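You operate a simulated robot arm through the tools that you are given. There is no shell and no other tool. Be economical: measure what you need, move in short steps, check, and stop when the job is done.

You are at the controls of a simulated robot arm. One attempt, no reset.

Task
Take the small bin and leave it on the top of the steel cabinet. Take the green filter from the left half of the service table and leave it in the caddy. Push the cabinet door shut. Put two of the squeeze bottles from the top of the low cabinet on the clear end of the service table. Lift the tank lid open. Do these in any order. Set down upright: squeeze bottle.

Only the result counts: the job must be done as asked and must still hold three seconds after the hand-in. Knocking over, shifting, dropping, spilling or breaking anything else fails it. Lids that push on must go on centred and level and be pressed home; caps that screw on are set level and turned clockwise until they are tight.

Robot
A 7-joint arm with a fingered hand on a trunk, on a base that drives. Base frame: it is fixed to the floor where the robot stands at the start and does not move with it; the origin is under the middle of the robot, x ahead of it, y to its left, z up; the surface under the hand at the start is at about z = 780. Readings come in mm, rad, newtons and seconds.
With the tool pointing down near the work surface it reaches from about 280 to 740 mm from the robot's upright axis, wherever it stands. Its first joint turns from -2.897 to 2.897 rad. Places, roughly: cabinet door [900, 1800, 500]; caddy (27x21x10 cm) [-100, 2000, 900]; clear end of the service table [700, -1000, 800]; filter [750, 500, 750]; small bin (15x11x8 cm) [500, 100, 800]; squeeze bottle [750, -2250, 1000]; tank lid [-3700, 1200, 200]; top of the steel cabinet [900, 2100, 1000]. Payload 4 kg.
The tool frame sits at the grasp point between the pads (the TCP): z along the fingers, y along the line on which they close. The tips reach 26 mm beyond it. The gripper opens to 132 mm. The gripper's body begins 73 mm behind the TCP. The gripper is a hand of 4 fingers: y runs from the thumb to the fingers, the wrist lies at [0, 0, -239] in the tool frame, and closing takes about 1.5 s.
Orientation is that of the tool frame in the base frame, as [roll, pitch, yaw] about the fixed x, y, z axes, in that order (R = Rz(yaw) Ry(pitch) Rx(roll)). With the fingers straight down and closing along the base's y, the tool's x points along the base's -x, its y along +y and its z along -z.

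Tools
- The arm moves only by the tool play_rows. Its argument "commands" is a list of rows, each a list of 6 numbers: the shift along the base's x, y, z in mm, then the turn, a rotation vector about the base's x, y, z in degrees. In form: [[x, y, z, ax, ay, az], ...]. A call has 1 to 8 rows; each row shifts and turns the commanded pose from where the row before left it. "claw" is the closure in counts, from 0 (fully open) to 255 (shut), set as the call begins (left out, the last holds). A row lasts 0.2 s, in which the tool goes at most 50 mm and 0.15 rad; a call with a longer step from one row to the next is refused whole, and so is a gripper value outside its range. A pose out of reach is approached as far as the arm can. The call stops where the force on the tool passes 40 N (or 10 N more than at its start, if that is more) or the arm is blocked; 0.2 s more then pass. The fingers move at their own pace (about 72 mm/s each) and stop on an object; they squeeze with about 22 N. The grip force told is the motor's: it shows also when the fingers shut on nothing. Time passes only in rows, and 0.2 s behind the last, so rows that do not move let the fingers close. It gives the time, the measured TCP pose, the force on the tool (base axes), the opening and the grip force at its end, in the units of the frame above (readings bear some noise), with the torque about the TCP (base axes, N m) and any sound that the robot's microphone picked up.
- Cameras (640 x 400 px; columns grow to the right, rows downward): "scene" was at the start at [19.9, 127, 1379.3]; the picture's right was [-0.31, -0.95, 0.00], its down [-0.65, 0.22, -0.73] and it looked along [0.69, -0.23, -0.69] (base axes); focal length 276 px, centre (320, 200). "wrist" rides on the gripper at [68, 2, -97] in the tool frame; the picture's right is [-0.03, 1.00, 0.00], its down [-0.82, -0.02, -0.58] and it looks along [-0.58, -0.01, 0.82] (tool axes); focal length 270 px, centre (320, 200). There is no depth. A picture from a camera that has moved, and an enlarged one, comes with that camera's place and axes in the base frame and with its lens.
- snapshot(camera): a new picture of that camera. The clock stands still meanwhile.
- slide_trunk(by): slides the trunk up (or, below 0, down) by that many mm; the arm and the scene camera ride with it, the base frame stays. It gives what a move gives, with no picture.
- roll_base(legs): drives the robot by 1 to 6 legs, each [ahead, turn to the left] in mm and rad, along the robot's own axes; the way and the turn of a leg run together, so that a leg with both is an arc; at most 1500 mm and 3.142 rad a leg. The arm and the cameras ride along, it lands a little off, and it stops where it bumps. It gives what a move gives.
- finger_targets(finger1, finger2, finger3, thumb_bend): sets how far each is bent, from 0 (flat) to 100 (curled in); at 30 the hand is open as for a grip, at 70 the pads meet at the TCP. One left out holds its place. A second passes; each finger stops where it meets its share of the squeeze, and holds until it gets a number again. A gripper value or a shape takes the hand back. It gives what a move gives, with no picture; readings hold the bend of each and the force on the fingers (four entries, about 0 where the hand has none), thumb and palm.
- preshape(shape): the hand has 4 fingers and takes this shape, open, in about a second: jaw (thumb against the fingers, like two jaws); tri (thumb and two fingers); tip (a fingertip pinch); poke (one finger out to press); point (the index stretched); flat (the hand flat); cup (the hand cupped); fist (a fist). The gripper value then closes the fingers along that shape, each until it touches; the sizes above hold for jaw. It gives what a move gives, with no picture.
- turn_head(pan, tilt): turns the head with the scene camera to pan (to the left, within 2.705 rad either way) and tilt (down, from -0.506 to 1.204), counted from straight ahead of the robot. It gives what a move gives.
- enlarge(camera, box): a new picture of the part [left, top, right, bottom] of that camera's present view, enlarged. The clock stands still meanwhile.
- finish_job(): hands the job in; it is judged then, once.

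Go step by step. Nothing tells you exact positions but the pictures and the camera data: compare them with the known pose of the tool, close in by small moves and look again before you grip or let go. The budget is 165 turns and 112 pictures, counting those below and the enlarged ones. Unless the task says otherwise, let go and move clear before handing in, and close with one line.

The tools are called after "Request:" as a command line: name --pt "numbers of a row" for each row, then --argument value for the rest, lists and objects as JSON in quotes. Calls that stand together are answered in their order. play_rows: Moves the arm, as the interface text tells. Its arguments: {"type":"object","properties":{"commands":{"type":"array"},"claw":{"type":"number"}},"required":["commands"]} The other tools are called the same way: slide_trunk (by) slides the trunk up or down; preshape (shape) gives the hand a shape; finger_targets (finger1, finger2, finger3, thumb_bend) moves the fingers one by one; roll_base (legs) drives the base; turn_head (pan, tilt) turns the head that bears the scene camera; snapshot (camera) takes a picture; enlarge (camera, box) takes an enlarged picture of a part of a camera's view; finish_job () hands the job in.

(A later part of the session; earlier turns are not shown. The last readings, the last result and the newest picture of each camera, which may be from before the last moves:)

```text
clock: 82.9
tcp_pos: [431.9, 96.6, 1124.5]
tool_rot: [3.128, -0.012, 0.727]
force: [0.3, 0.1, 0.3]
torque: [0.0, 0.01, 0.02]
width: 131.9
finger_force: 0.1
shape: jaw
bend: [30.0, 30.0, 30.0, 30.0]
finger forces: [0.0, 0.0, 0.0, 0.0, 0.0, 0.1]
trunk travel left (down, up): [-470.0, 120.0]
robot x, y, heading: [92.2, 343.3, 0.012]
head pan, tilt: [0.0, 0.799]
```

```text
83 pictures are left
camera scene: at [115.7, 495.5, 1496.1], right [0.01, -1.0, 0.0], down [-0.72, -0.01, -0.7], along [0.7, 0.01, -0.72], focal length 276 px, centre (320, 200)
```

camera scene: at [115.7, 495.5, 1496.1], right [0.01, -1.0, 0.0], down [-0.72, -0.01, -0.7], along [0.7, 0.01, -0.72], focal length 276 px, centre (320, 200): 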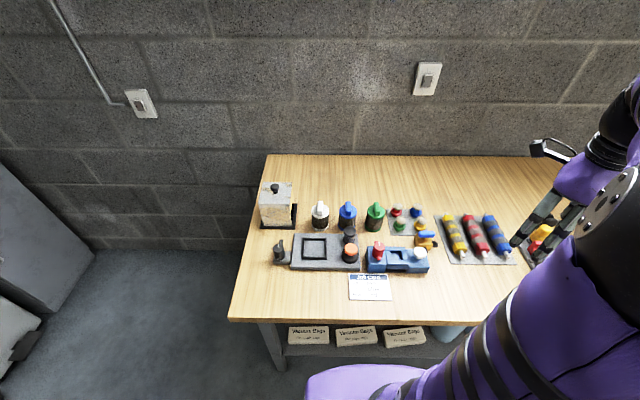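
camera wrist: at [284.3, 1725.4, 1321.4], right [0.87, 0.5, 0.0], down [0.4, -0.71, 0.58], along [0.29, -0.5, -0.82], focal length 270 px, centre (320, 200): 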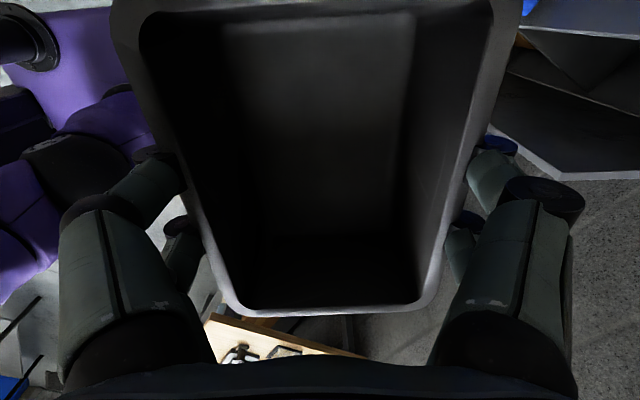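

The green filter computes to (688,324), matching before. I'll lower the trunk and bring the open hand above it, closing along x to avoid its neighbours.

Request:
slide_trunk --by -100

Request:
play_rows --pt "32 29 0 0 0 8.1" --pt "32 29 0 0 0 8.1" --pt "32 29 0 0 0 8.1" --pt "32 28 0 0 0 8.1" --pt "32 28 0 0 0 8.1" --pt "32 28 0 0 0 7.9" --pt "32 28 -10 0 0 0" --pt "32 28 -10 0 0 0"

Request:
snapshot --camera "wrist"

Request:
snapshot --camera "scene"

```text
clock: 84.2
tcp_pos: [432.8, 96.5, 1026.0]
tool_rot: [3.128, -0.012, 0.729]
force: [-0.9, -0.2, -1.3]
torque: [0.01, 0.01, 0.02]
width: 131.7
finger_force: 0.0
shape: jaw
bend: [30.0, 30.0, 30.0, 30.0]
finger forces: [0.0, 0.1, 0.0, 0.0, 0.0, 0.0]
trunk travel left (down, up): [-370.0, 220.0]
robot x, y, heading: [93.7, 344.7, 0.007]
head pan, tilt: [0.0, 0.799]
```

```text
clock: 86.0
tcp_pos: [687.9, 321.9, 1005.1]
tool_rot: [3.125, -0.012, 1.572]
force: [-0.6, -0.5, -0.6]
torque: [0.02, 0.01, 0.01]
width: 132.0
finger_force: 0.0
shape: jaw
bend: [30.0, 30.0, 30.0, 30.0]
finger forces: [0.0, 0.0, 0.0, 0.1, 0.1, 0.1]
trunk travel left (down, up): [-370.0, 220.0]
robot x, y, heading: [97.6, 339.9, 0.007]
head pan, tilt: [0.0, 0.799]
```

```text
82 pictures are left
camera wrist: at [689.7, 389.4, 1101.4], right [1.0, -0.02, 0.01], down [-0.03, -0.82, 0.57], along [0.0, -0.57, -0.82], focal length 270 px, centre (320, 200)
```

wrist: 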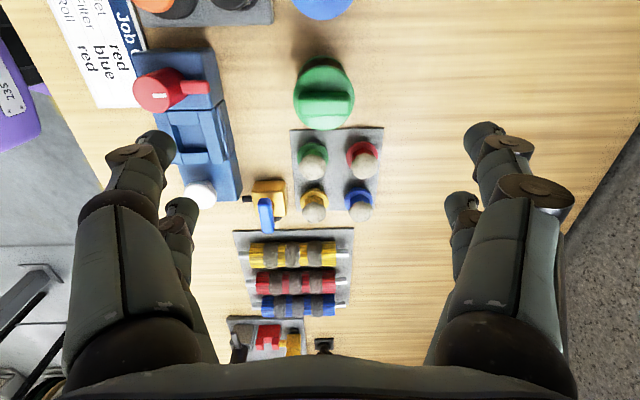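

```text
81 pictures are left
camera scene: at [115.6, 495.4, 1396.0], right [0.01, -1.0, 0.0], down [-0.72, -0.01, -0.7], along [0.7, 0.01, -0.72], focal length 276 px, centre (320, 200)
```

scene: 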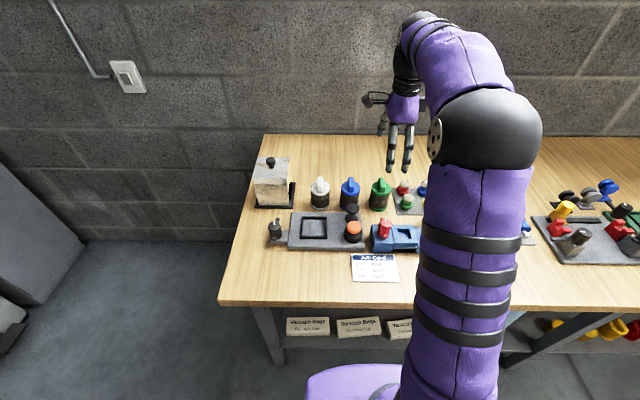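

The filter's centre is about (692,330), top about z 890, with clear space fore and aft. I'll level the tool and descend partway, then check.

Request:
play_rows --pt "4 8 -20 -0.7 0.95 0" --pt "0 0 -40 0 0 0" --pt "0 0 -25 0 0 0" --pt "0 0 0 0 0 0"

Request:
snapshot --camera "wrist"

```text
clock: 87.0
tcp_pos: [692.5, 331.2, 919.4]
tool_rot: [-3.137, -0.001, 1.574]
force: [0.3, -0.5, 0.3]
torque: [0.0, -0.02, 0.03]
width: 132.0
finger_force: 0.1
shape: jaw
bend: [30.0, 30.0, 30.0, 30.0]
finger forces: [0.0, 0.0, 0.0, 0.0, 0.0, 0.1]
trunk travel left (down, up): [-370.0, 220.0]
robot x, y, heading: [94.9, 342.7, 0.01]
head pan, tilt: [0.0, 0.799]
```

```text
80 pictures are left
camera wrist: at [694.9, 399.6, 1015.7], right [1.0, -0.02, 0.0], down [-0.02, -0.82, 0.58], along [-0.02, -0.58, -0.82], focal length 270 px, centre (320, 200)
```

wrist: 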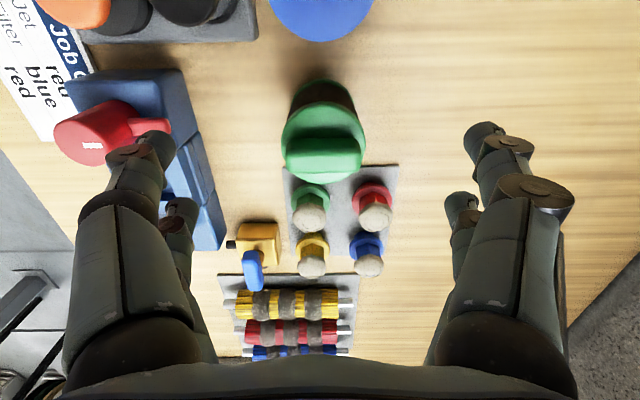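

The cap is centred at (694,333); the red knob is close to the near finger, so I'll partly close first and check the clearance.

Request:
play_rows --pt "1 1 0 0 0 0" --pt "0 0 0 0 0 0" --pt "0 0 0 0 0 0" --pt "0 0 0 0 0 0" --claw 75

Request:
snapshot --camera "wrist"

```text
clock: 88.0
tcp_pos: [692.8, 332.4, 919.5]
tool_rot: [-3.138, 0.001, 1.573]
force: [0.2, -0.2, -0.3]
torque: [-0.01, 0.01, 0.03]
width: 93.4
finger_force: 0.1
shape: jaw
bend: [67.0, 67.0, 67.0, 57.0]
finger forces: [0.1, 0.1, 0.1, 0.0, 0.0, 0.0]
trunk travel left (down, up): [-370.0, 220.0]
robot x, y, heading: [96.0, 340.1, 0.007]
head pan, tilt: [0.0, 0.799]
```

```text
79 pictures are left
camera wrist: at [695.6, 400.6, 1016.1], right [1.0, -0.02, 0.0], down [-0.02, -0.82, 0.58], along [-0.02, -0.58, -0.82], focal length 270 px, centre (320, 200)
```

wrist: 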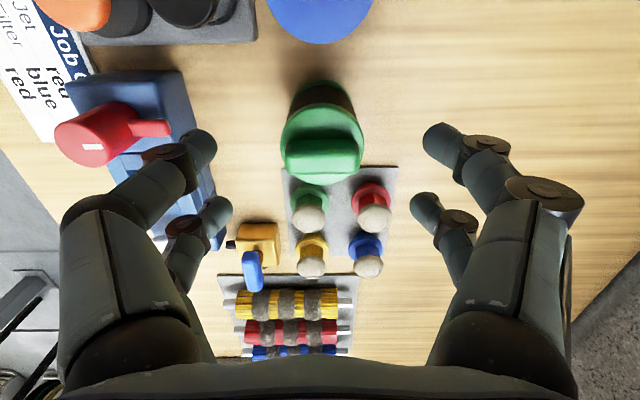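

Clear now. Descend and grip.

Request:
play_rows --pt "0 0 -40 0 0 0" --pt "0 0 -25 0 0 0" --pt "0 0 -16 0 0 0" --pt "0 0 0 0 0 0"

Request:
play_rows --pt "0 0 0 0 0 0" --pt "0 0 0 0 0 0" --pt "0 0 0 0 0 0" --pt "0 0 0 0 0 0" --pt "0 0 0 0 0 0" --claw 255

Request:
snapshot --camera "wrist"

```text
clock: 89.0
tcp_pos: [692.3, 333.3, 837.2]
tool_rot: [-3.138, 0.0, 1.572]
force: [0.2, 0.1, 0.0]
torque: [0.03, 0.0, 0.0]
width: 93.8
finger_force: 0.1
shape: jaw
bend: [67.0, 67.0, 67.0, 57.0]
finger forces: [0.1, 0.0, 0.0, 0.0, 0.0, 0.0]
trunk travel left (down, up): [-370.0, 220.0]
robot x, y, heading: [96.5, 340.5, 0.011]
head pan, tilt: [0.0, 0.799]
```

```text
clock: 90.2
tcp_pos: [691.7, 332.7, 838.4]
tool_rot: [-3.139, 0.001, 1.573]
force: [0.4, -0.2, 0.7]
torque: [0.01, 0.04, 0.02]
width: 28.0
finger_force: 22.1
shape: jaw
bend: [74.0, 74.0, 74.0, 71.0]
finger forces: [20.0, 23.5, 23.8, 0.1, 16.7, 0.1]
trunk travel left (down, up): [-370.0, 220.0]
robot x, y, heading: [93.2, 342.9, 0.014]
head pan, tilt: [0.0, 0.799]
```

```text
78 pictures are left
camera wrist: at [695.4, 401.1, 934.2], right [1.0, -0.02, 0.0], down [-0.02, -0.82, 0.58], along [-0.02, -0.58, -0.82], focal length 270 px, centre (320, 200)
```

wrist: 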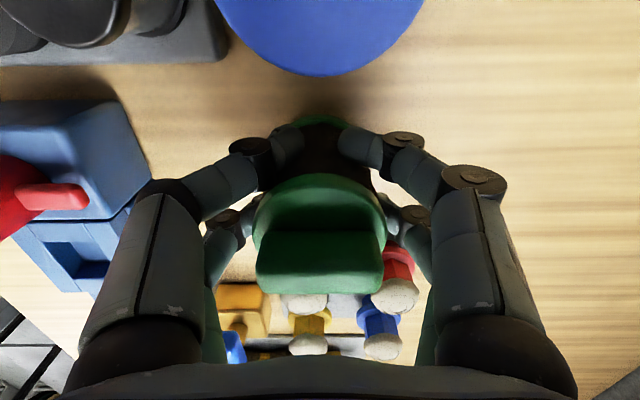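

Gripped on the core under the cap with good force on all digits. Lift and check.

Request:
play_rows --pt "0 0 20 0 0 0" --pt "0 0 30 0 0 0" --pt "0 0 45 0 0 0" --pt "0 0 45 0 0 0" --pt "0 0 45 0 0 0" --pt "0 0 45 0 0 0" --pt "-30 0 30 0 0 0" --pt "-40 0 0 0 0 0"

Request:
play_rows --pt "-45 0 0 0 0 0" --pt "-45 0 0 0 0 0" --pt "-45 0 0 0 0 0" --pt "-40 0 0 0 0 0"

Request:
snapshot --camera "scene"

```text
clock: 92.0
tcp_pos: [621.2, 331.6, 1098.9]
tool_rot: [-3.139, 0.002, 1.574]
force: [0.8, 0.6, -1.2]
torque: [0.01, 0.03, 0.01]
width: 27.6
finger_force: 21.7
shape: jaw
bend: [74.0, 74.0, 74.0, 71.0]
finger forces: [19.2, 23.2, 23.6, 0.0, 16.0, 0.0]
trunk travel left (down, up): [-370.0, 220.0]
robot x, y, heading: [94.0, 343.1, 0.014]
head pan, tilt: [0.0, 0.799]
```

```text
clock: 93.0
tcp_pos: [446.1, 332.5, 1098.1]
tool_rot: [-3.138, 0.0, 1.571]
force: [-0.4, 0.2, -0.9]
torque: [-0.02, 0.03, -0.05]
width: 27.7
finger_force: 22.5
shape: jaw
bend: [74.0, 74.0, 74.0, 71.0]
finger forces: [18.8, 23.1, 23.8, 0.0, 15.8, 0.1]
trunk travel left (down, up): [-370.0, 220.0]
robot x, y, heading: [97.8, 339.9, 0.009]
head pan, tilt: [0.0, 0.799]
```

```text
77 pictures are left
camera scene: at [115.8, 495.6, 1396.1], right [0.01, -1.0, 0.0], down [-0.72, -0.01, -0.7], along [0.7, 0.01, -0.72], focal length 276 px, centre (320, 200)
```

scene: 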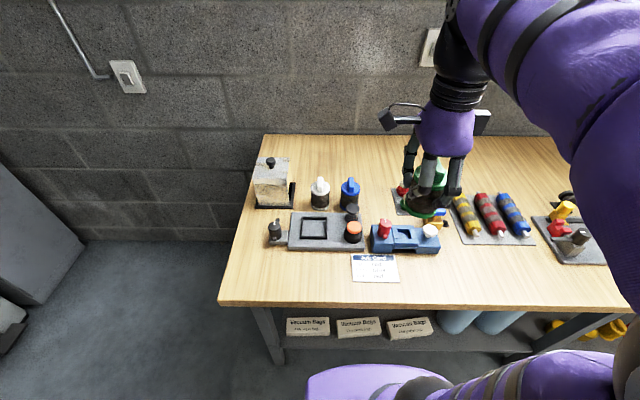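

The filter is held. I'll raise the trunk a bit and drive to a stop in front of the trolley with the blue caddy.

Request:
slide_trunk --by 80

Request:
roll_base --legs '[[-120, 0], [0, 1.606], [1030, 0]]'

Request:
turn_head --pan 0.0 --tilt 0.7

Request:
snapshot --camera "scene"

```text
clock: 94.2
tcp_pos: [447.5, 331.6, 1178.1]
tool_rot: [-3.138, 0.0, 1.572]
force: [0.0, -0.2, -0.8]
torque: [0.0, 0.0, -0.01]
width: 27.3
finger_force: 22.2
shape: jaw
bend: [74.0, 74.0, 74.0, 71.0]
finger forces: [18.7, 23.1, 23.8, 0.0, 15.9, 0.0]
trunk travel left (down, up): [-450.0, 140.0]
robot x, y, heading: [91.1, 340.8, 0.011]
head pan, tilt: [0.0, 0.799]
```

```text
clock: 104.7
tcp_pos: [-72.9, 1723.1, 1179.4]
tool_rot: [-3.139, 0.0, -3.104]
force: [0.1, -0.4, -0.8]
torque: [0.02, -0.03, 0.01]
width: 27.1
finger_force: 22.4
shape: jaw
bend: [74.0, 74.0, 74.0, 71.0]
finger forces: [18.5, 22.9, 23.5, 0.0, 15.6, 0.1]
trunk travel left (down, up): [-450.0, 140.0]
robot x, y, heading: [-70.5, 1371.0, 1.62]
head pan, tilt: [0.0, 0.799]
```

```text
clock: 105.3
tcp_pos: [-73.2, 1723.3, 1178.4]
tool_rot: [-3.139, -0.002, -3.104]
force: [0.4, -1.1, -1.3]
torque: [0.02, 0.01, 0.0]
width: 27.2
finger_force: 22.1
shape: jaw
bend: [74.0, 74.0, 74.0, 71.0]
finger forces: [18.6, 22.8, 23.5, 0.1, 15.6, 0.0]
trunk travel left (down, up): [-450.0, 140.0]
robot x, y, heading: [-74.2, 1371.8, 1.618]
head pan, tilt: [0.0, 0.7]
```

```text
76 pictures are left
camera scene: at [-223.1, 1388.5, 1484.3], right [1.0, 0.05, 0.0], down [0.03, -0.64, -0.76], along [-0.04, 0.76, -0.64], focal length 276 px, centre (320, 200)
```

scene: 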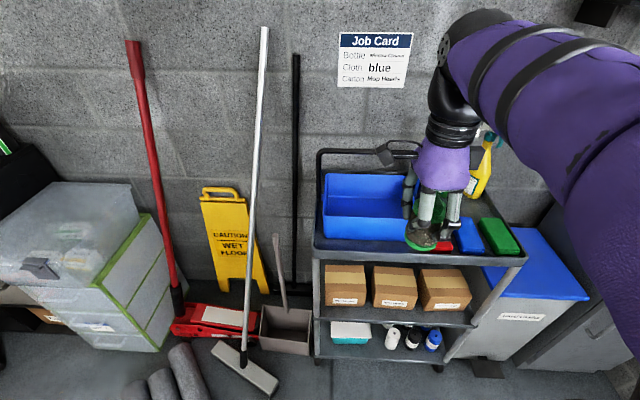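

I see the caddy just beyond the hand. I'll zoom in to measure its rim.

Request:
enlarge --camera "scene" --box '[300, 120, 540, 280]'

Request:
snapshot --camera "wrist"

```text
2.50 times, centred on (420, 200) of scene
camera zoom: at [-223.1, 1388.5, 1484.3], right [1.0, 0.05, 0.0], down [0.03, -0.64, -0.76], along [-0.04, 0.76, -0.64], focal length 689 px, centre (70, 200)
```

zoom: 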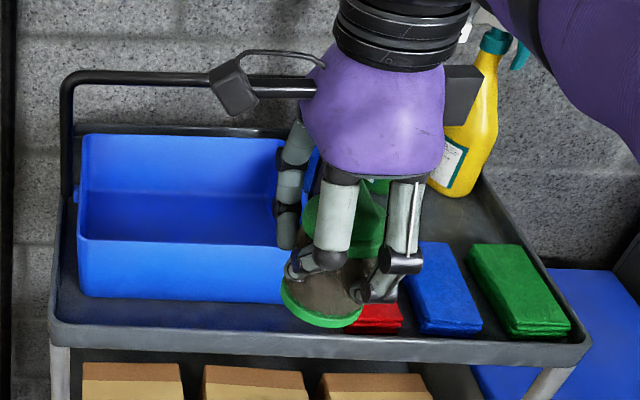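

```text
74 pictures are left
camera wrist: at [-140.3, 1722.7, 1274.2], right [-0.01, 1.0, 0.0], down [0.82, 0.01, 0.58], along [0.58, 0.0, -0.82], focal length 270 px, centre (320, 200)
```

wrist: 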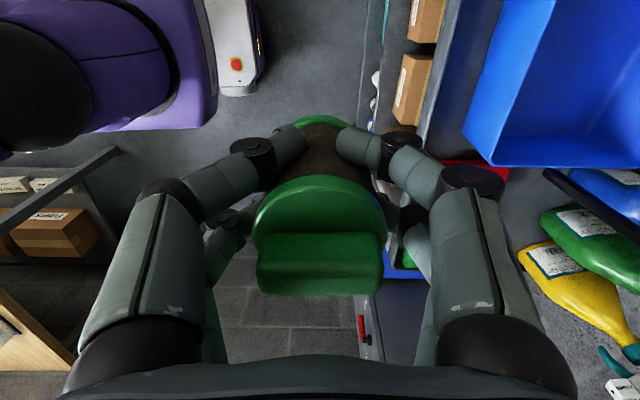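

The caddy spans x −244..22, y 1955..2166, rim z≈945, handle bar just behind it. I'll roll 120 mm closer, turn the hand to close along x, and centre the filter over the caddy.

Request:
roll_base --legs '[[120, 0]]'

Request:
play_rows --pt "-3 20 0 0 0 8.1" --pt "-3 20 0 0 0 8.1" --pt "-3 20 0 0 0 8.1" --pt "-4 20 0 0 0 8.1" --pt "-4 20 0 0 0 8.1" --pt "-4 20 0 0 0 8.1" --pt "-4 20 0 0 0 8.1" --pt "-4 20 0 0 0 8.1"

Request:
play_rows --pt "0 20 -25 0 0 8.1" --pt "0 20 -25 0 0 8.1" --pt "0 15 -25 0 0 7" --pt "0 0 0 0 0 0"

Request:
snapshot --camera "scene"

Request:
snapshot --camera "wrist"

```text
clock: 106.6
tcp_pos: [-78.9, 1844.4, 1176.6]
tool_rot: [-3.137, -0.001, -3.104]
force: [-0.6, 0.6, -1.1]
torque: [-0.05, 0.02, 0.0]
width: 27.4
finger_force: 22.2
shape: jaw
bend: [74.0, 74.0, 74.0, 71.0]
finger forces: [18.6, 22.9, 23.4, 0.0, 15.6, 0.0]
trunk travel left (down, up): [-450.0, 140.0]
robot x, y, heading: [-74.8, 1491.2, 1.618]
head pan, tilt: [0.0, 0.7]
```

```text
clock: 108.4
tcp_pos: [-107.4, 2004.7, 1176.9]
tool_rot: [-3.137, 0.0, -1.971]
force: [-0.6, -0.5, -0.6]
torque: [-0.01, 0.0, 0.0]
width: 27.1
finger_force: 21.6
shape: jaw
bend: [74.0, 74.0, 74.0, 71.0]
finger forces: [18.1, 22.9, 23.7, 0.0, 15.6, 0.0]
trunk travel left (down, up): [-450.0, 140.0]
robot x, y, heading: [-77.9, 1489.8, 1.615]
head pan, tilt: [0.0, 0.7]
```

```text
clock: 109.4
tcp_pos: [-105.9, 2061.1, 1104.0]
tool_rot: [-3.138, 0.001, -1.566]
force: [0.3, -0.3, -1.5]
torque: [-0.02, -0.01, 0.0]
width: 27.1
finger_force: 22.0
shape: jaw
bend: [74.0, 75.0, 74.0, 71.0]
finger forces: [21.8, 24.4, 24.9, 0.1, 16.4, 0.0]
trunk travel left (down, up): [-450.0, 140.0]
robot x, y, heading: [-78.5, 1492.4, 1.616]
head pan, tilt: [0.0, 0.7]
```

```text
73 pictures are left
camera scene: at [-228.7, 1509.9, 1484.3], right [1.0, 0.05, 0.0], down [0.03, -0.64, -0.76], along [-0.04, 0.76, -0.64], focal length 276 px, centre (320, 200)
```

scene: 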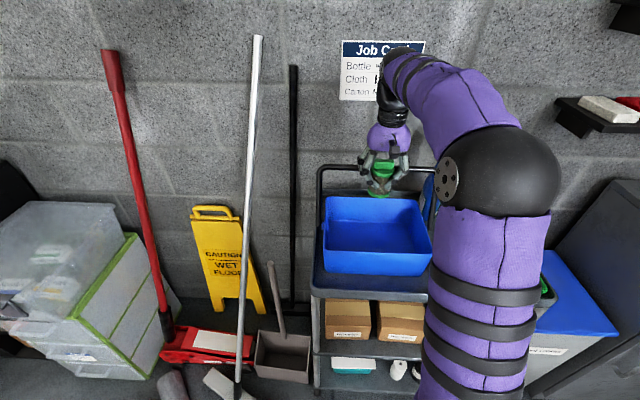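

```text
72 pictures are left
camera wrist: at [-107.3, 1991.9, 1198.8], right [-1.0, 0.02, 0.0], down [0.02, 0.82, 0.58], along [0.01, 0.58, -0.82], focal length 270 px, centre (320, 200)
```

wrist: 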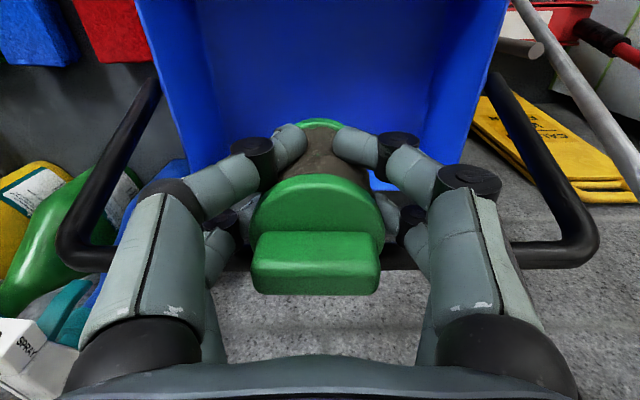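

The trolley's handle bar leans at about y≈2112, z≈1085, so I'll shift forward to y≈2020 for hand clearance, then lower into the caddy.

Request:
play_rows --pt "0 -20 0 0 0 0" --pt "0 -20 -20 0 0 0" --pt "0 0 -40 0 0 0" --pt "0 0 -40 0 0 0" --pt "0 0 -20 0 0 0" --pt "0 0 0 0 0 0"

Request:
enlarge --camera "scene" --box '[280, 100, 480, 300]'

Request:
snapshot --camera "wrist"

```text
clock: 110.8
tcp_pos: [-107.2, 2020.0, 982.9]
tool_rot: [-3.137, 0.0, -1.568]
force: [0.6, 0.6, -0.2]
torque: [0.0, 0.0, -0.02]
width: 26.7
finger_force: 22.4
shape: jaw
bend: [74.0, 74.0, 74.0, 71.0]
finger forces: [21.1, 24.4, 24.9, 0.0, 16.7, 0.1]
trunk travel left (down, up): [-450.0, 140.0]
robot x, y, heading: [-75.3, 1491.6, 1.616]
head pan, tilt: [0.0, 0.7]
```

```text
2.00 times, centred on (380, 200) of scene
camera zoom: at [-228.7, 1509.8, 1484.3], right [1.0, 0.05, 0.0], down [0.03, -0.64, -0.76], along [-0.04, 0.76, -0.64], focal length 551 px, centre (200, 200)
```

zoom: 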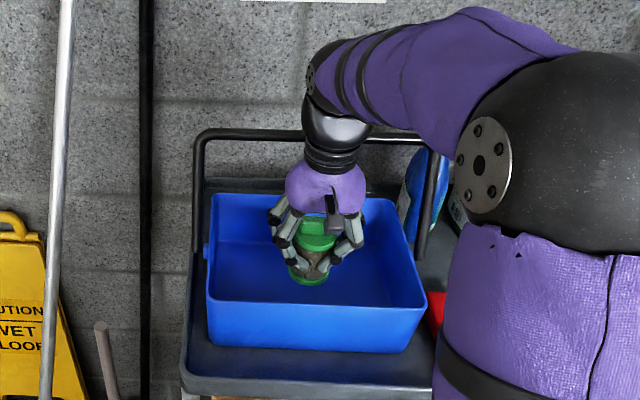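

```text
70 pictures are left
camera wrist: at [-108.2, 1951.6, 1079.1], right [-1.0, 0.02, 0.0], down [0.02, 0.82, 0.58], along [0.02, 0.58, -0.82], focal length 270 px, centre (320, 200)
```

wrist: 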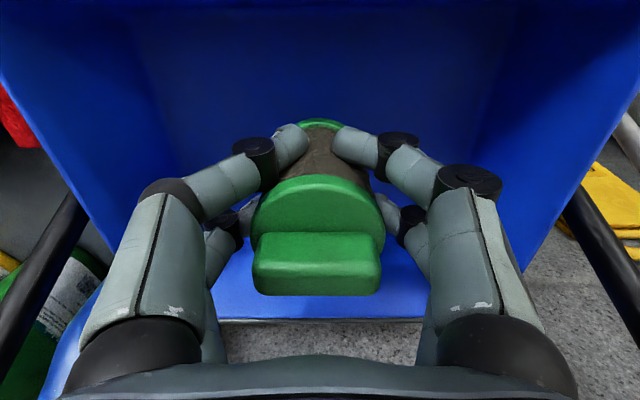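

The filter is just entering the caddy, clear all round. I'll lower until it touches the floor.

Request:
play_rows --pt "0 0 -25 0 0 0" --pt "0 0 -20 0 0 0" --pt "0 0 -8 0 0 0" --pt "0 0 -6 0 0 0" --pt "0 0 -5 0 0 0" --pt "0 0 -5 0 0 0" --pt "0 0 -5 0 0 0" --pt "0 0 -5 0 0 0"

Request:
enlarge --camera "scene" --box '[280, 100, 480, 300]'

```text
clock: 112.2
tcp_pos: [-107.0, 2021.0, 921.3]
tool_rot: [-3.139, 0.015, -1.569]
force: [0.9, -3.6, 21.9]
torque: [-0.06, 0.01, 0.07]
width: 27.9
finger_force: 22.0
shape: jaw
bend: [74.0, 75.0, 74.0, 72.0]
finger forces: [29.8, 27.4, 28.5, 0.0, 18.2, 0.1]
trunk travel left (down, up): [-450.0, 140.0]
robot x, y, heading: [-75.9, 1486.8, 1.616]
head pan, tilt: [0.0, 0.7]
stopped in row 7: the force on the tool passed its limit at 46 N (the readings are from after the stop); the commanded pose is now the measured one
```

```text
2.00 times, centred on (380, 200) of scene
camera zoom: at [-228.5, 1507.3, 1484.5], right [1.0, 0.05, 0.0], down [0.03, -0.64, -0.77], along [-0.04, 0.77, -0.64], focal length 551 px, centre (200, 200)
```

zoom: 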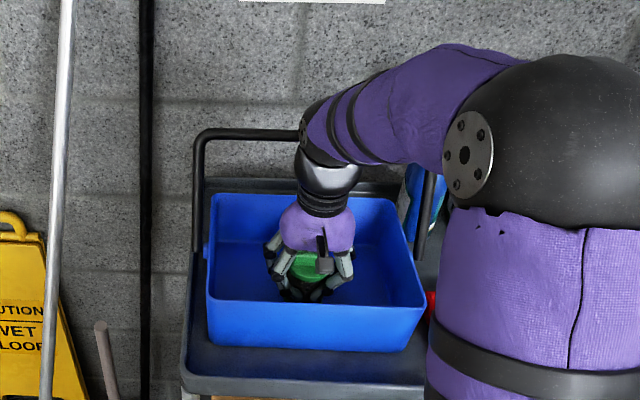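

The filter is on the caddy floor. Ease up a touch, open partway, and rise straight out.

Request:
play_rows --pt "0 0 2 0 0 0" --pt "0 0 0 0 0 0" --pt "0 0 0 0 0 0" --pt "0 0 0 0 0 0" --pt "0 0 0 0 0 0" --claw 70

Request:
play_rows --pt "0 0 25 0 0 0" --pt "0 0 40 0 0 0" --pt "0 0 45 0 0 0" --pt "0 -20 45 0 0 0" --pt "0 -45 45 0 0 0" --pt "0 -45 0 0 0 0" --pt "0 -45 0 0 0 0"

Request:
snapshot --camera "scene"

```text
clock: 113.5
tcp_pos: [-107.4, 2021.2, 920.2]
tool_rot: [-3.137, 0.01, -1.569]
force: [0.4, 0.5, 0.3]
torque: [-0.03, -0.02, -0.03]
width: 95.3
finger_force: 0.1
shape: jaw
bend: [66.0, 66.0, 66.0, 55.0]
finger forces: [0.0, 0.0, 0.1, 0.0, 0.0, 0.0]
trunk travel left (down, up): [-450.0, 140.0]
robot x, y, heading: [-76.0, 1492.7, 1.613]
head pan, tilt: [0.0, 0.7]
```

```text
refused: row 5 steps farther than a row can; nothing moved
```

```text
68 pictures are left
camera scene: at [-228.7, 1509.7, 1484.3], right [1.0, 0.05, 0.0], down [0.03, -0.64, -0.76], along [-0.04, 0.76, -0.64], focal length 276 px, centre (320, 200)
```

scene: 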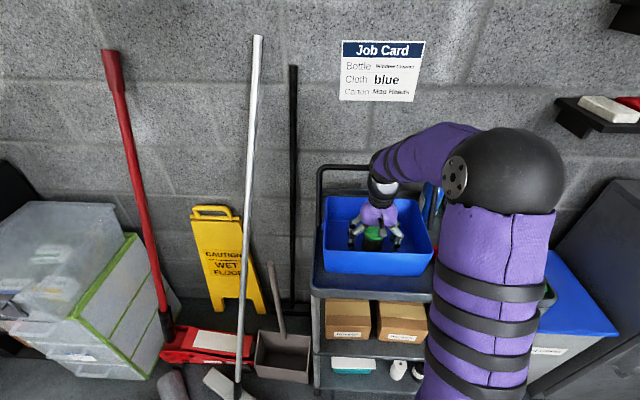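

Released. The rise was refused for a too-long diagonal row; I'll resend it with shorter steps.

Request:
play_rows --pt "0 0 25 0 0 0" --pt "0 0 40 0 0 0" --pt "0 0 45 0 0 0" --pt "0 -20 45 0 0 0" --pt "0 -30 35 0 0 0" --pt "0 -45 0 0 0 0" --pt "0 -45 0 0 0 0"

Request:
snapshot --camera "scene"

```text
clock: 115.0
tcp_pos: [-107.2, 1880.3, 1110.2]
tool_rot: [-3.14, 0.01, -1.568]
force: [1.0, -0.5, -0.2]
torque: [0.0, 0.01, 0.02]
width: 95.3
finger_force: 0.0
shape: jaw
bend: [66.0, 66.0, 66.0, 55.0]
finger forces: [0.0, 0.2, 0.0, 0.1, 0.0, 0.0]
trunk travel left (down, up): [-450.0, 140.0]
robot x, y, heading: [-74.2, 1490.9, 1.616]
head pan, tilt: [0.0, 0.7]
```

```text
67 pictures are left
camera scene: at [-228.7, 1509.4, 1484.4], right [1.0, 0.05, 0.0], down [0.03, -0.64, -0.77], along [-0.04, 0.76, -0.64], focal length 276 px, centre (320, 200)
```

scene: 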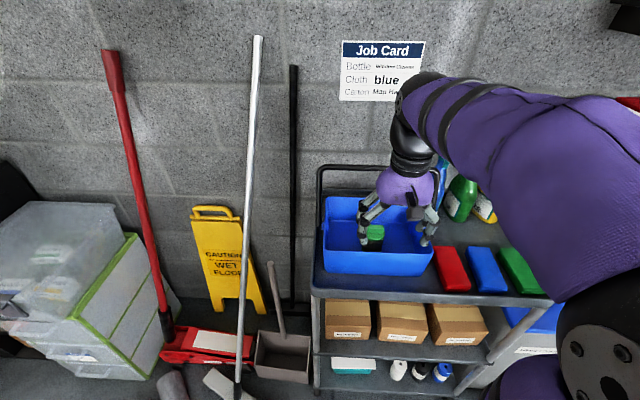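

The green filter stands in the caddy. Next I'll drive south along the clear corridor toward the low cabinet with the squeeze bottles.

Request:
roll_base --legs '[[-450, 0], [0, -1.6], [0, -1.567], [1350, 0], [1250, 0]]'

Request:
turn_head --pan 0.5 --tilt 0.5

Request:
snapshot --camera "scene"

```text
clock: 138.5
tcp_pos: [54.1, -1941.6, 1109.8]
tool_rot: [-3.139, 0.011, 1.562]
force: [-0.3, 0.1, 0.5]
torque: [-0.04, -0.02, 0.02]
width: 95.2
finger_force: 0.0
shape: jaw
bend: [66.0, 66.0, 66.0, 55.0]
finger forces: [0.0, 0.0, 0.0, 0.1, 0.0, 0.0]
trunk travel left (down, up): [-450.0, 140.0]
robot x, y, heading: [25.9, -1555.2, -1.541]
head pan, tilt: [0.0, 0.7]
```

```text
clock: 139.5
tcp_pos: [53.2, -1942.3, 1110.5]
tool_rot: [-3.137, 0.01, 1.561]
force: [-0.7, -0.4, -0.1]
torque: [0.02, 0.0, 0.02]
width: 95.3
finger_force: 0.1
shape: jaw
bend: [66.0, 66.0, 66.0, 55.0]
finger forces: [0.1, 0.0, 0.1, 0.0, 0.0, 0.1]
trunk travel left (down, up): [-450.0, 140.0]
robot x, y, heading: [28.2, -1551.1, -1.538]
head pan, tilt: [0.499, 0.499]
```

```text
66 pictures are left
camera scene: at [226.2, -1565.8, 1502.0], right [-0.86, -0.51, 0.0], down [-0.24, 0.41, -0.88], along [0.45, -0.76, -0.48], focal length 276 px, centre (320, 200)
```

scene: 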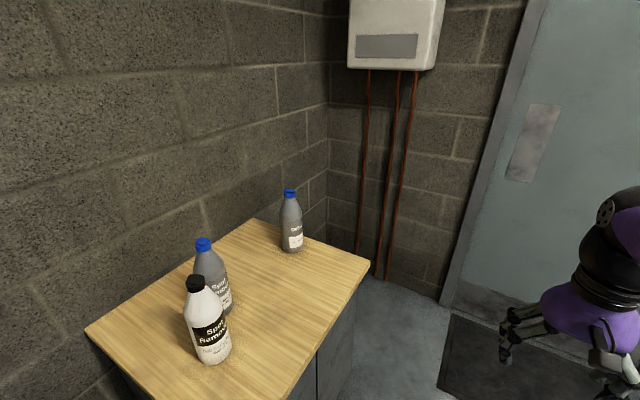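

Three bottles stand on the low cabinet. I'll zoom to identify and locate them.

Request:
enlarge --camera "scene" --box '[140, 160, 340, 400]'

```text
1.67 times, centred on (240, 280) of scene
camera zoom: at [226.2, -1565.8, 1502.0], right [-0.86, -0.51, 0.0], down [-0.24, 0.41, -0.88], along [0.45, -0.76, -0.48], focal length 460 px, centre (453, 67)
```

zoom: 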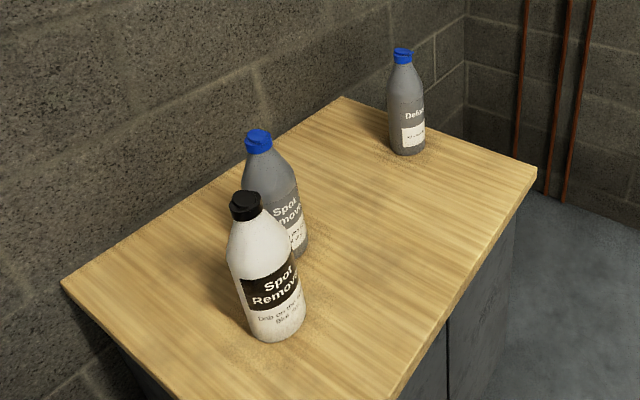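

All three are squeeze bottles; I'll take the white one and the near grey one, gripping by the cap. First I raise the trunk and move to a station at about (150,−1800) facing the cabinet.

Request:
slide_trunk --by 140

Request:
roll_base --legs '[[0, 0.425], [277, 0], [0, 1.113]]'

Request:
turn_head --pan 0.0 --tilt 0.7

Request:
snapshot --camera "scene"

Request:
snapshot --camera "wrist"

```text
clock: 141.1
tcp_pos: [54.2, -1943.3, 1250.4]
tool_rot: [-3.14, 0.01, 1.56]
force: [0.4, -0.6, 0.2]
torque: [0.01, 0.02, -0.03]
width: 95.4
finger_force: 0.1
shape: jaw
bend: [66.0, 66.0, 66.0, 55.0]
finger forces: [0.0, 0.1, 0.0, 0.1, 0.0, 0.0]
trunk travel left (down, up): [-590.0, 0.0]
robot x, y, heading: [26.8, -1551.2, -1.541]
head pan, tilt: [0.499, 0.499]
```

```text
clock: 147.5
tcp_pos: [541.1, -1795.5, 1249.5]
tool_rot: [-3.139, 0.01, 3.085]
force: [0.0, -0.1, -0.4]
torque: [0.01, 0.02, 0.01]
width: 95.5
finger_force: 0.0
shape: jaw
bend: [66.0, 66.0, 66.0, 55.0]
finger forces: [0.0, 0.0, 0.0, 0.0, 0.0, 0.0]
trunk travel left (down, up): [-590.0, 0.0]
robot x, y, heading: [149.2, -1803.6, -0.009]
head pan, tilt: [0.499, 0.499]
```

```text
clock: 148.4
tcp_pos: [540.1, -1795.4, 1250.9]
tool_rot: [-3.138, 0.011, 3.088]
force: [-0.5, -0.4, -0.1]
torque: [-0.01, 0.0, 0.0]
width: 95.4
finger_force: 0.1
shape: jaw
bend: [66.0, 66.0, 66.0, 55.0]
finger forces: [0.0, 0.0, 0.1, 0.0, 0.0, 0.0]
trunk travel left (down, up): [-590.0, 0.0]
robot x, y, heading: [148.5, -1804.5, -0.005]
head pan, tilt: [0.0, 0.7]
```

```text
64 pictures are left
camera scene: at [178.0, -1651.0, 1624.3], right [-0.01, -1.0, 0.0], down [-0.64, 0.01, -0.77], along [0.77, -0.01, -0.64], focal length 276 px, centre (320, 200)
```

scene: 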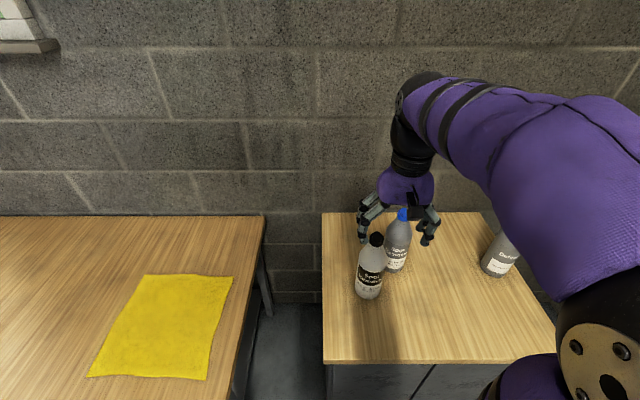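

```text
63 pictures are left
camera wrist: at [471.7, -1789.0, 1345.5], right [0.08, 1.0, 0.0], down [0.81, -0.06, 0.59], along [0.58, -0.05, -0.81], focal length 270 px, centre (320, 200)
```

wrist: 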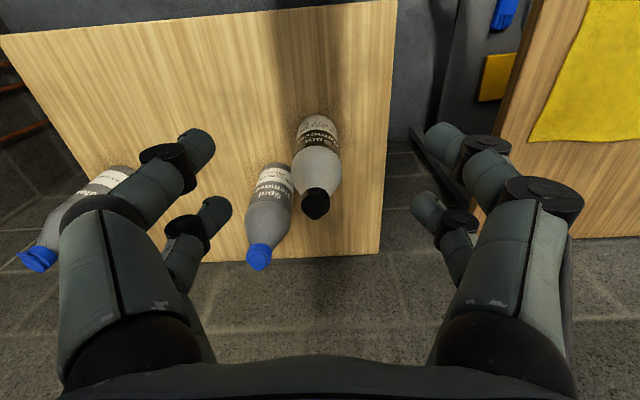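

Cap of the white bottle triangulates to (662,−1807,1093); the cabinet top is ~850. I'll bring the hand above it.

Request:
play_rows --pt "40 -4 0 0 0 0" --pt "40 -4 -10 0 0 0" --pt "41 -4 -30 0 0 0" --pt "0 0 -30 0 0 0" --pt "0 0 0 0 0 0"

Request:
snapshot --camera "wrist"

Request:
enlarge --camera "scene" --box '[320, 150, 520, 310]'

```text
refused: row 3 steps farther than a row can; nothing moved
```

```text
62 pictures are left
camera wrist: at [471.7, -1789.0, 1345.5], right [0.08, 1.0, 0.0], down [0.81, -0.06, 0.59], along [0.58, -0.05, -0.81], focal length 270 px, centre (320, 200)
```

wrist: 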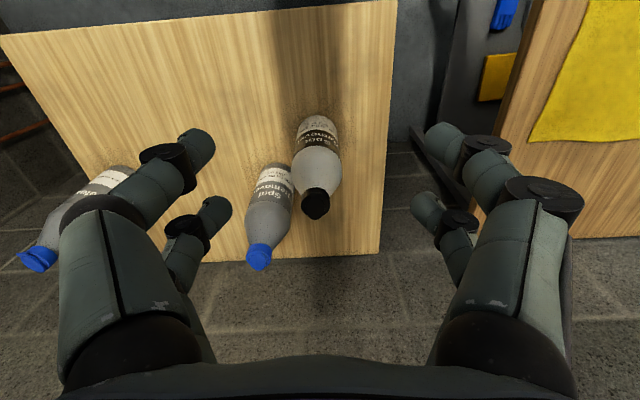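

```text
2.50 times, centred on (420, 230) of scene
camera zoom: at [178.0, -1651.0, 1624.3], right [-0.01, -1.0, 0.0], down [-0.64, 0.01, -0.77], along [0.77, -0.01, -0.64], focal length 689 px, centre (70, 125)
```

zoom: 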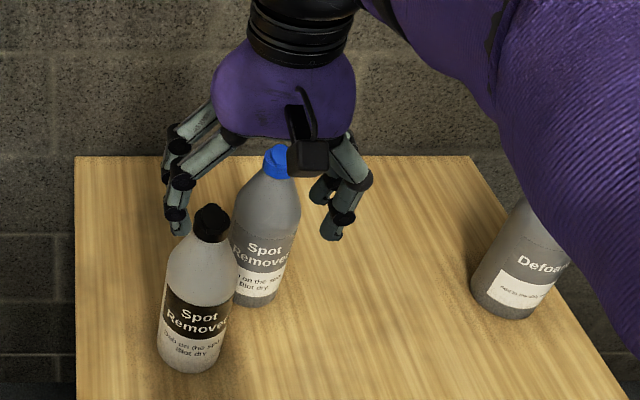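

The row was too long diagonally; resending with shorter steps.

Request:
play_rows --pt "30 -4 0 0 0 0" --pt "30 -4 -10 0 0 0" --pt "30 -4 -20 0 0 0" --pt "31 0 -20 0 0 0" --pt "0 0 -20 0 0 0" --pt "0 0 0 0 0 0"

Request:
snapshot --camera "wrist"

Request:
enlarge --camera "scene" --box '[320, 150, 520, 310]'

```text
clock: 149.8
tcp_pos: [662.0, -1807.6, 1179.6]
tool_rot: [-3.139, 0.011, 3.088]
force: [0.2, 0.2, 0.4]
torque: [0.0, -0.03, -0.03]
width: 95.5
finger_force: 0.0
shape: jaw
bend: [66.0, 66.0, 66.0, 55.0]
finger forces: [0.0, 0.0, 0.0, 0.0, 0.0, 0.1]
trunk travel left (down, up): [-590.0, 0.0]
robot x, y, heading: [149.9, -1801.3, -0.005]
head pan, tilt: [0.0, 0.7]
```

```text
60 pictures are left
camera wrist: at [593.6, -1801.4, 1275.4], right [0.08, 1.0, 0.0], down [0.81, -0.06, 0.59], along [0.58, -0.05, -0.81], focal length 270 px, centre (320, 200)
```

wrist: 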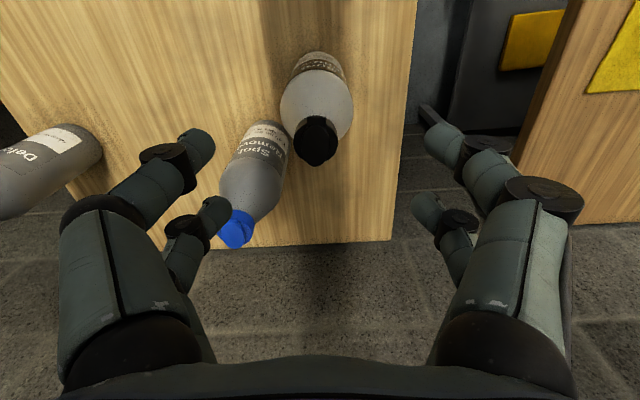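

```text
2.50 times, centred on (420, 230) of scene
camera zoom: at [177.8, -1651.1, 1624.3], right [-0.01, -1.0, 0.0], down [-0.64, 0.01, -0.76], along [0.76, -0.01, -0.64], focal length 689 px, centre (70, 125)
```

zoom: 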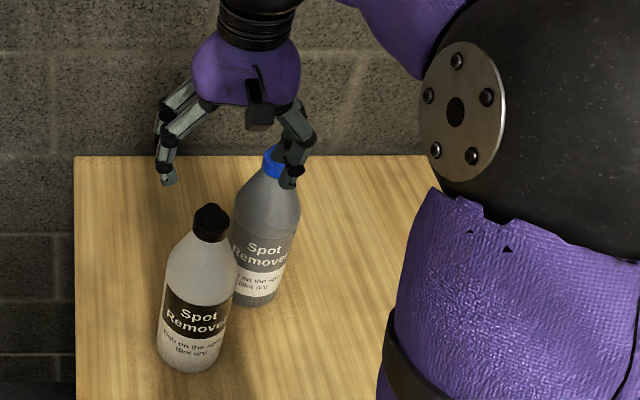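

Re-triangulating with the new view puts the cap at about (702,−1815,1047). I'll shift and look again.

Request:
play_rows --pt "20 -4 0 0 0 0" --pt "20 -4 -20 0 0 0" --pt "0 0 -30 0 0 0" --pt "0 0 0 0 0 0"

Request:
snapshot --camera "wrist"

```text
clock: 150.8
tcp_pos: [701.4, -1815.0, 1129.7]
tool_rot: [-3.138, 0.009, 3.087]
force: [0.3, 0.4, 0.3]
torque: [-0.03, -0.03, 0.05]
width: 95.2
finger_force: 0.0
shape: jaw
bend: [66.0, 66.0, 66.0, 55.0]
finger forces: [0.0, 0.1, 0.0, 0.0, 0.0, 0.0]
trunk travel left (down, up): [-590.0, 0.0]
robot x, y, heading: [150.5, -1804.9, -0.009]
head pan, tilt: [0.0, 0.7]
```

```text
58 pictures are left
camera wrist: at [633.0, -1809.2, 1225.6], right [0.08, 1.0, 0.0], down [0.81, -0.06, 0.59], along [0.58, -0.05, -0.81], focal length 270 px, centre (320, 200)
```

wrist: 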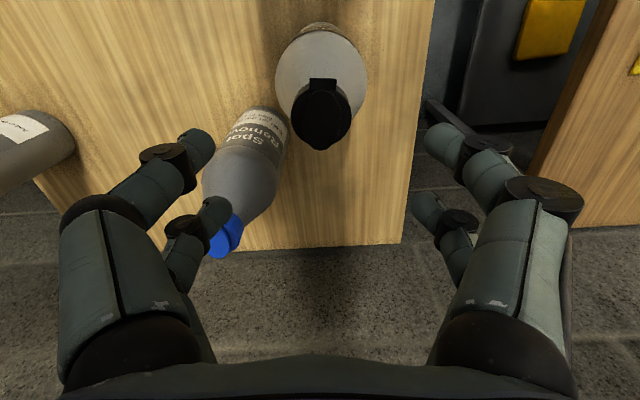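

Best combined estimate: cap top (689,−1814,1060–1069). I'll adjust and lower a little, then compare fingers and cap in the scene view.

Request:
play_rows --pt "-12 1 -10 0 0 0" --pt "0 0 -20 0 0 0" --pt "0 0 0 0 0 0"

Request:
snapshot --camera "wrist"

Request:
enlarge --camera "scene" --box '[320, 150, 480, 310]'

```text
clock: 151.6
tcp_pos: [689.3, -1814.4, 1099.2]
tool_rot: [-3.138, 0.011, 3.088]
force: [0.1, 0.5, 0.0]
torque: [0.03, -0.01, 0.0]
width: 95.6
finger_force: 0.1
shape: jaw
bend: [66.0, 66.0, 66.0, 55.0]
finger forces: [0.0, 0.0, 0.1, 0.1, 0.1, 0.0]
trunk travel left (down, up): [-590.0, 0.0]
robot x, y, heading: [149.1, -1804.9, -0.007]
head pan, tilt: [0.0, 0.7]
```

```text
57 pictures are left
camera wrist: at [620.9, -1808.0, 1195.5], right [0.08, 1.0, 0.0], down [0.81, -0.06, 0.59], along [0.58, -0.05, -0.81], focal length 270 px, centre (320, 200)
```

wrist: 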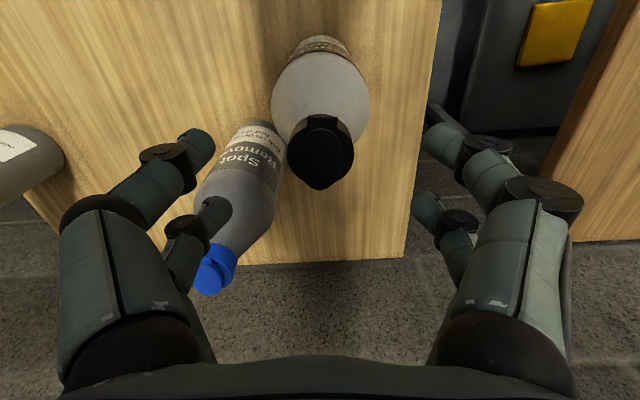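

```text
2.50 times, centred on (400, 230) of scene
camera zoom: at [178.4, -1651.1, 1624.3], right [-0.01, -1.0, 0.0], down [-0.64, 0.01, -0.76], along [0.76, -0.01, -0.64], focal length 689 px, centre (120, 125)
```

zoom: 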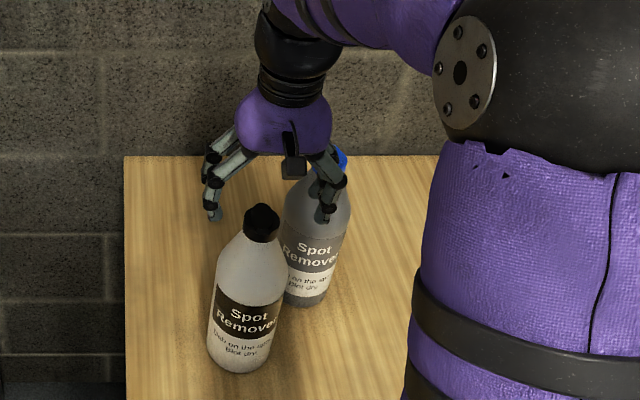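

The TCP projects to the image centre, and the cap sits ~38 mm further along; alignment is good. I'll descend in small steps, checking.

Request:
play_rows --pt "0 0 -12 0 0 0" --pt "0 0 -10 0 0 0" --pt "0 0 0 0 0 0"

Request:
snapshot --camera "wrist"

```text
clock: 152.4
tcp_pos: [688.1, -1813.0, 1077.9]
tool_rot: [-3.138, 0.01, 3.087]
force: [0.0, 0.5, -1.0]
torque: [0.0, -0.02, -0.02]
width: 95.4
finger_force: 0.0
shape: jaw
bend: [66.0, 66.0, 66.0, 55.0]
finger forces: [0.0, 0.0, 0.0, 0.1, 0.0, 0.0]
trunk travel left (down, up): [-590.0, 0.0]
robot x, y, heading: [153.2, -1800.2, -0.008]
head pan, tilt: [0.0, 0.7]
```

```text
55 pictures are left
camera wrist: at [620.4, -1808.2, 1173.6], right [0.08, 1.0, 0.0], down [0.81, -0.06, 0.59], along [0.58, -0.05, -0.81], focal length 270 px, centre (320, 200)
```

wrist: 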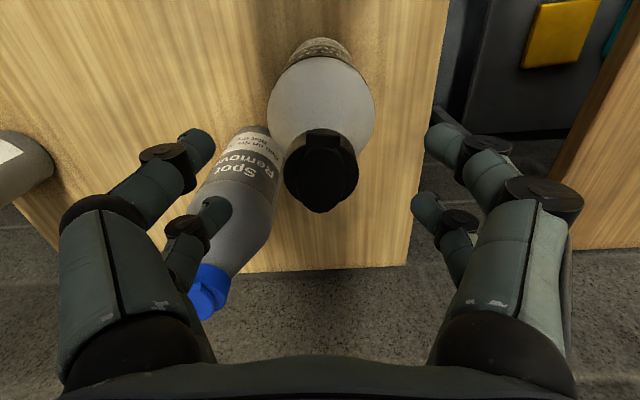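

Cap top is about 18 mm ahead of the TCP, exactly under the hand. I'll lower 28 mm and close on the cap.

Request:
play_rows --pt "0 0 -14 0 0 0" --pt "0 0 -14 0 0 0" --pt "0 0 0 0 0 0"

Request:
play_rows --pt "0 0 0 0 0 0" --pt "0 0 0 0 0 0" --pt "0 0 0 0 0 0" --pt "0 0 0 0 0 0" --pt "0 0 0 0 0 0" --pt "0 0 0 0 0 0" --claw 255

Request:
snapshot --camera "wrist"

Request:
enlarge --camera "scene" --box '[320, 150, 480, 310]'

```text
clock: 153.2
tcp_pos: [689.6, -1814.6, 1049.8]
tool_rot: [-3.138, 0.01, 3.087]
force: [0.4, -0.3, -0.1]
torque: [-0.01, -0.01, -0.02]
width: 95.2
finger_force: 0.1
shape: jaw
bend: [66.0, 66.0, 66.0, 55.0]
finger forces: [0.1, 0.1, 0.0, 0.0, 0.1, 0.0]
trunk travel left (down, up): [-590.0, 0.0]
robot x, y, heading: [148.6, -1804.6, -0.013]
head pan, tilt: [0.0, 0.7]
```

```text
clock: 154.6
tcp_pos: [689.0, -1813.5, 1050.0]
tool_rot: [-3.137, 0.011, 3.085]
force: [0.2, 1.1, 0.0]
torque: [0.11, 0.05, 0.02]
width: 10.3
finger_force: 21.7
shape: jaw
bend: [72.0, 73.0, 72.0, 72.0]
finger forces: [24.5, 24.9, 28.1, 0.1, 16.4, 0.1]
trunk travel left (down, up): [-590.0, 0.0]
robot x, y, heading: [150.8, -1803.0, -0.012]
head pan, tilt: [0.0, 0.7]
```

```text
54 pictures are left
camera wrist: at [620.6, -1808.3, 1145.3], right [0.08, 1.0, 0.0], down [0.81, -0.06, 0.59], along [0.58, -0.05, -0.81], focal length 270 px, centre (320, 200)
```

wrist: 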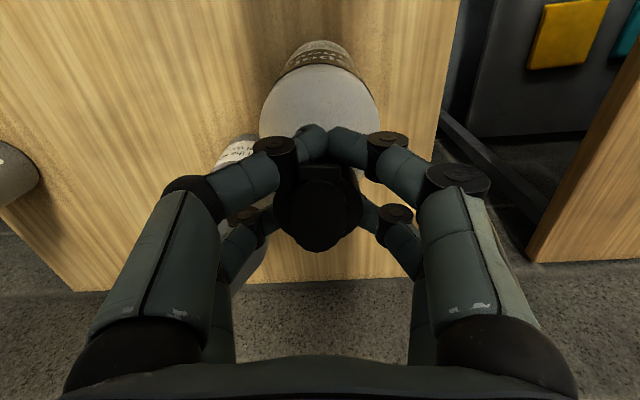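

```text
2.50 times, centred on (400, 230) of scene
camera zoom: at [178.3, -1651.0, 1624.3], right [-0.01, -1.0, 0.0], down [-0.64, 0.01, -0.76], along [0.76, -0.01, -0.64], focal length 689 px, centre (120, 125)
```

zoom: 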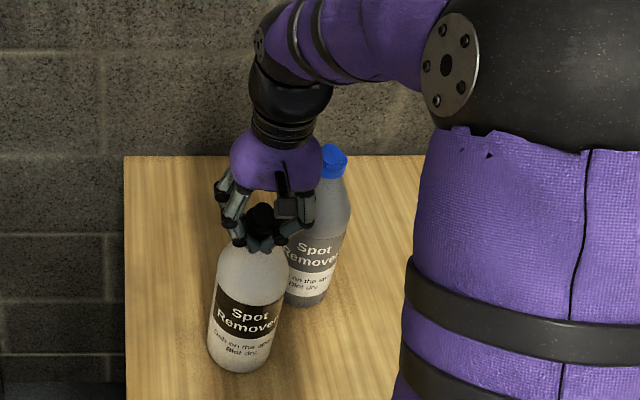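

The fingers enclose the cap and neck. Lift slowly and check.

Request:
play_rows --pt "0 0 10 0 0 0" --pt "0 0 20 0 0 0" --pt "0 0 30 0 0 0" --pt "0 0 30 0 0 0" --pt "0 0 30 0 0 0" --pt "0 0 20 0 0 0"

Request:
snapshot --camera "scene"

```text
clock: 156.0
tcp_pos: [688.8, -1813.6, 1190.7]
tool_rot: [-3.141, 0.01, 3.085]
force: [-0.9, 0.0, -6.0]
torque: [0.05, 0.04, -0.01]
width: 9.6
finger_force: 22.0
shape: jaw
bend: [72.0, 73.0, 72.0, 72.0]
finger forces: [26.9, 25.1, 28.5, 0.1, 17.8, 0.1]
trunk travel left (down, up): [-590.0, 0.0]
robot x, y, heading: [148.1, -1801.4, -0.012]
head pan, tilt: [0.0, 0.7]
```

```text
52 pictures are left
camera scene: at [178.5, -1651.1, 1624.3], right [-0.01, -1.0, 0.0], down [-0.64, 0.01, -0.76], along [0.76, -0.01, -0.64], focal length 276 px, centre (320, 200)
```

scene: 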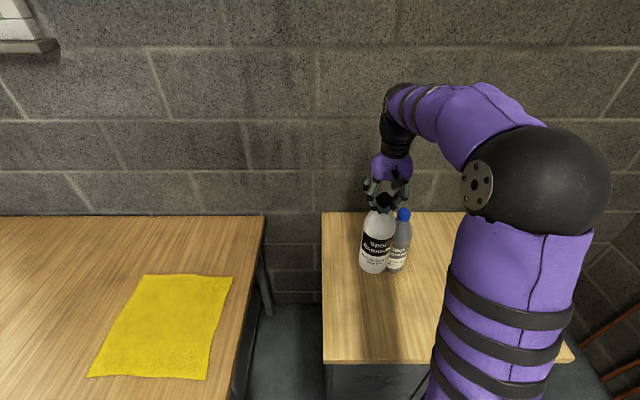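

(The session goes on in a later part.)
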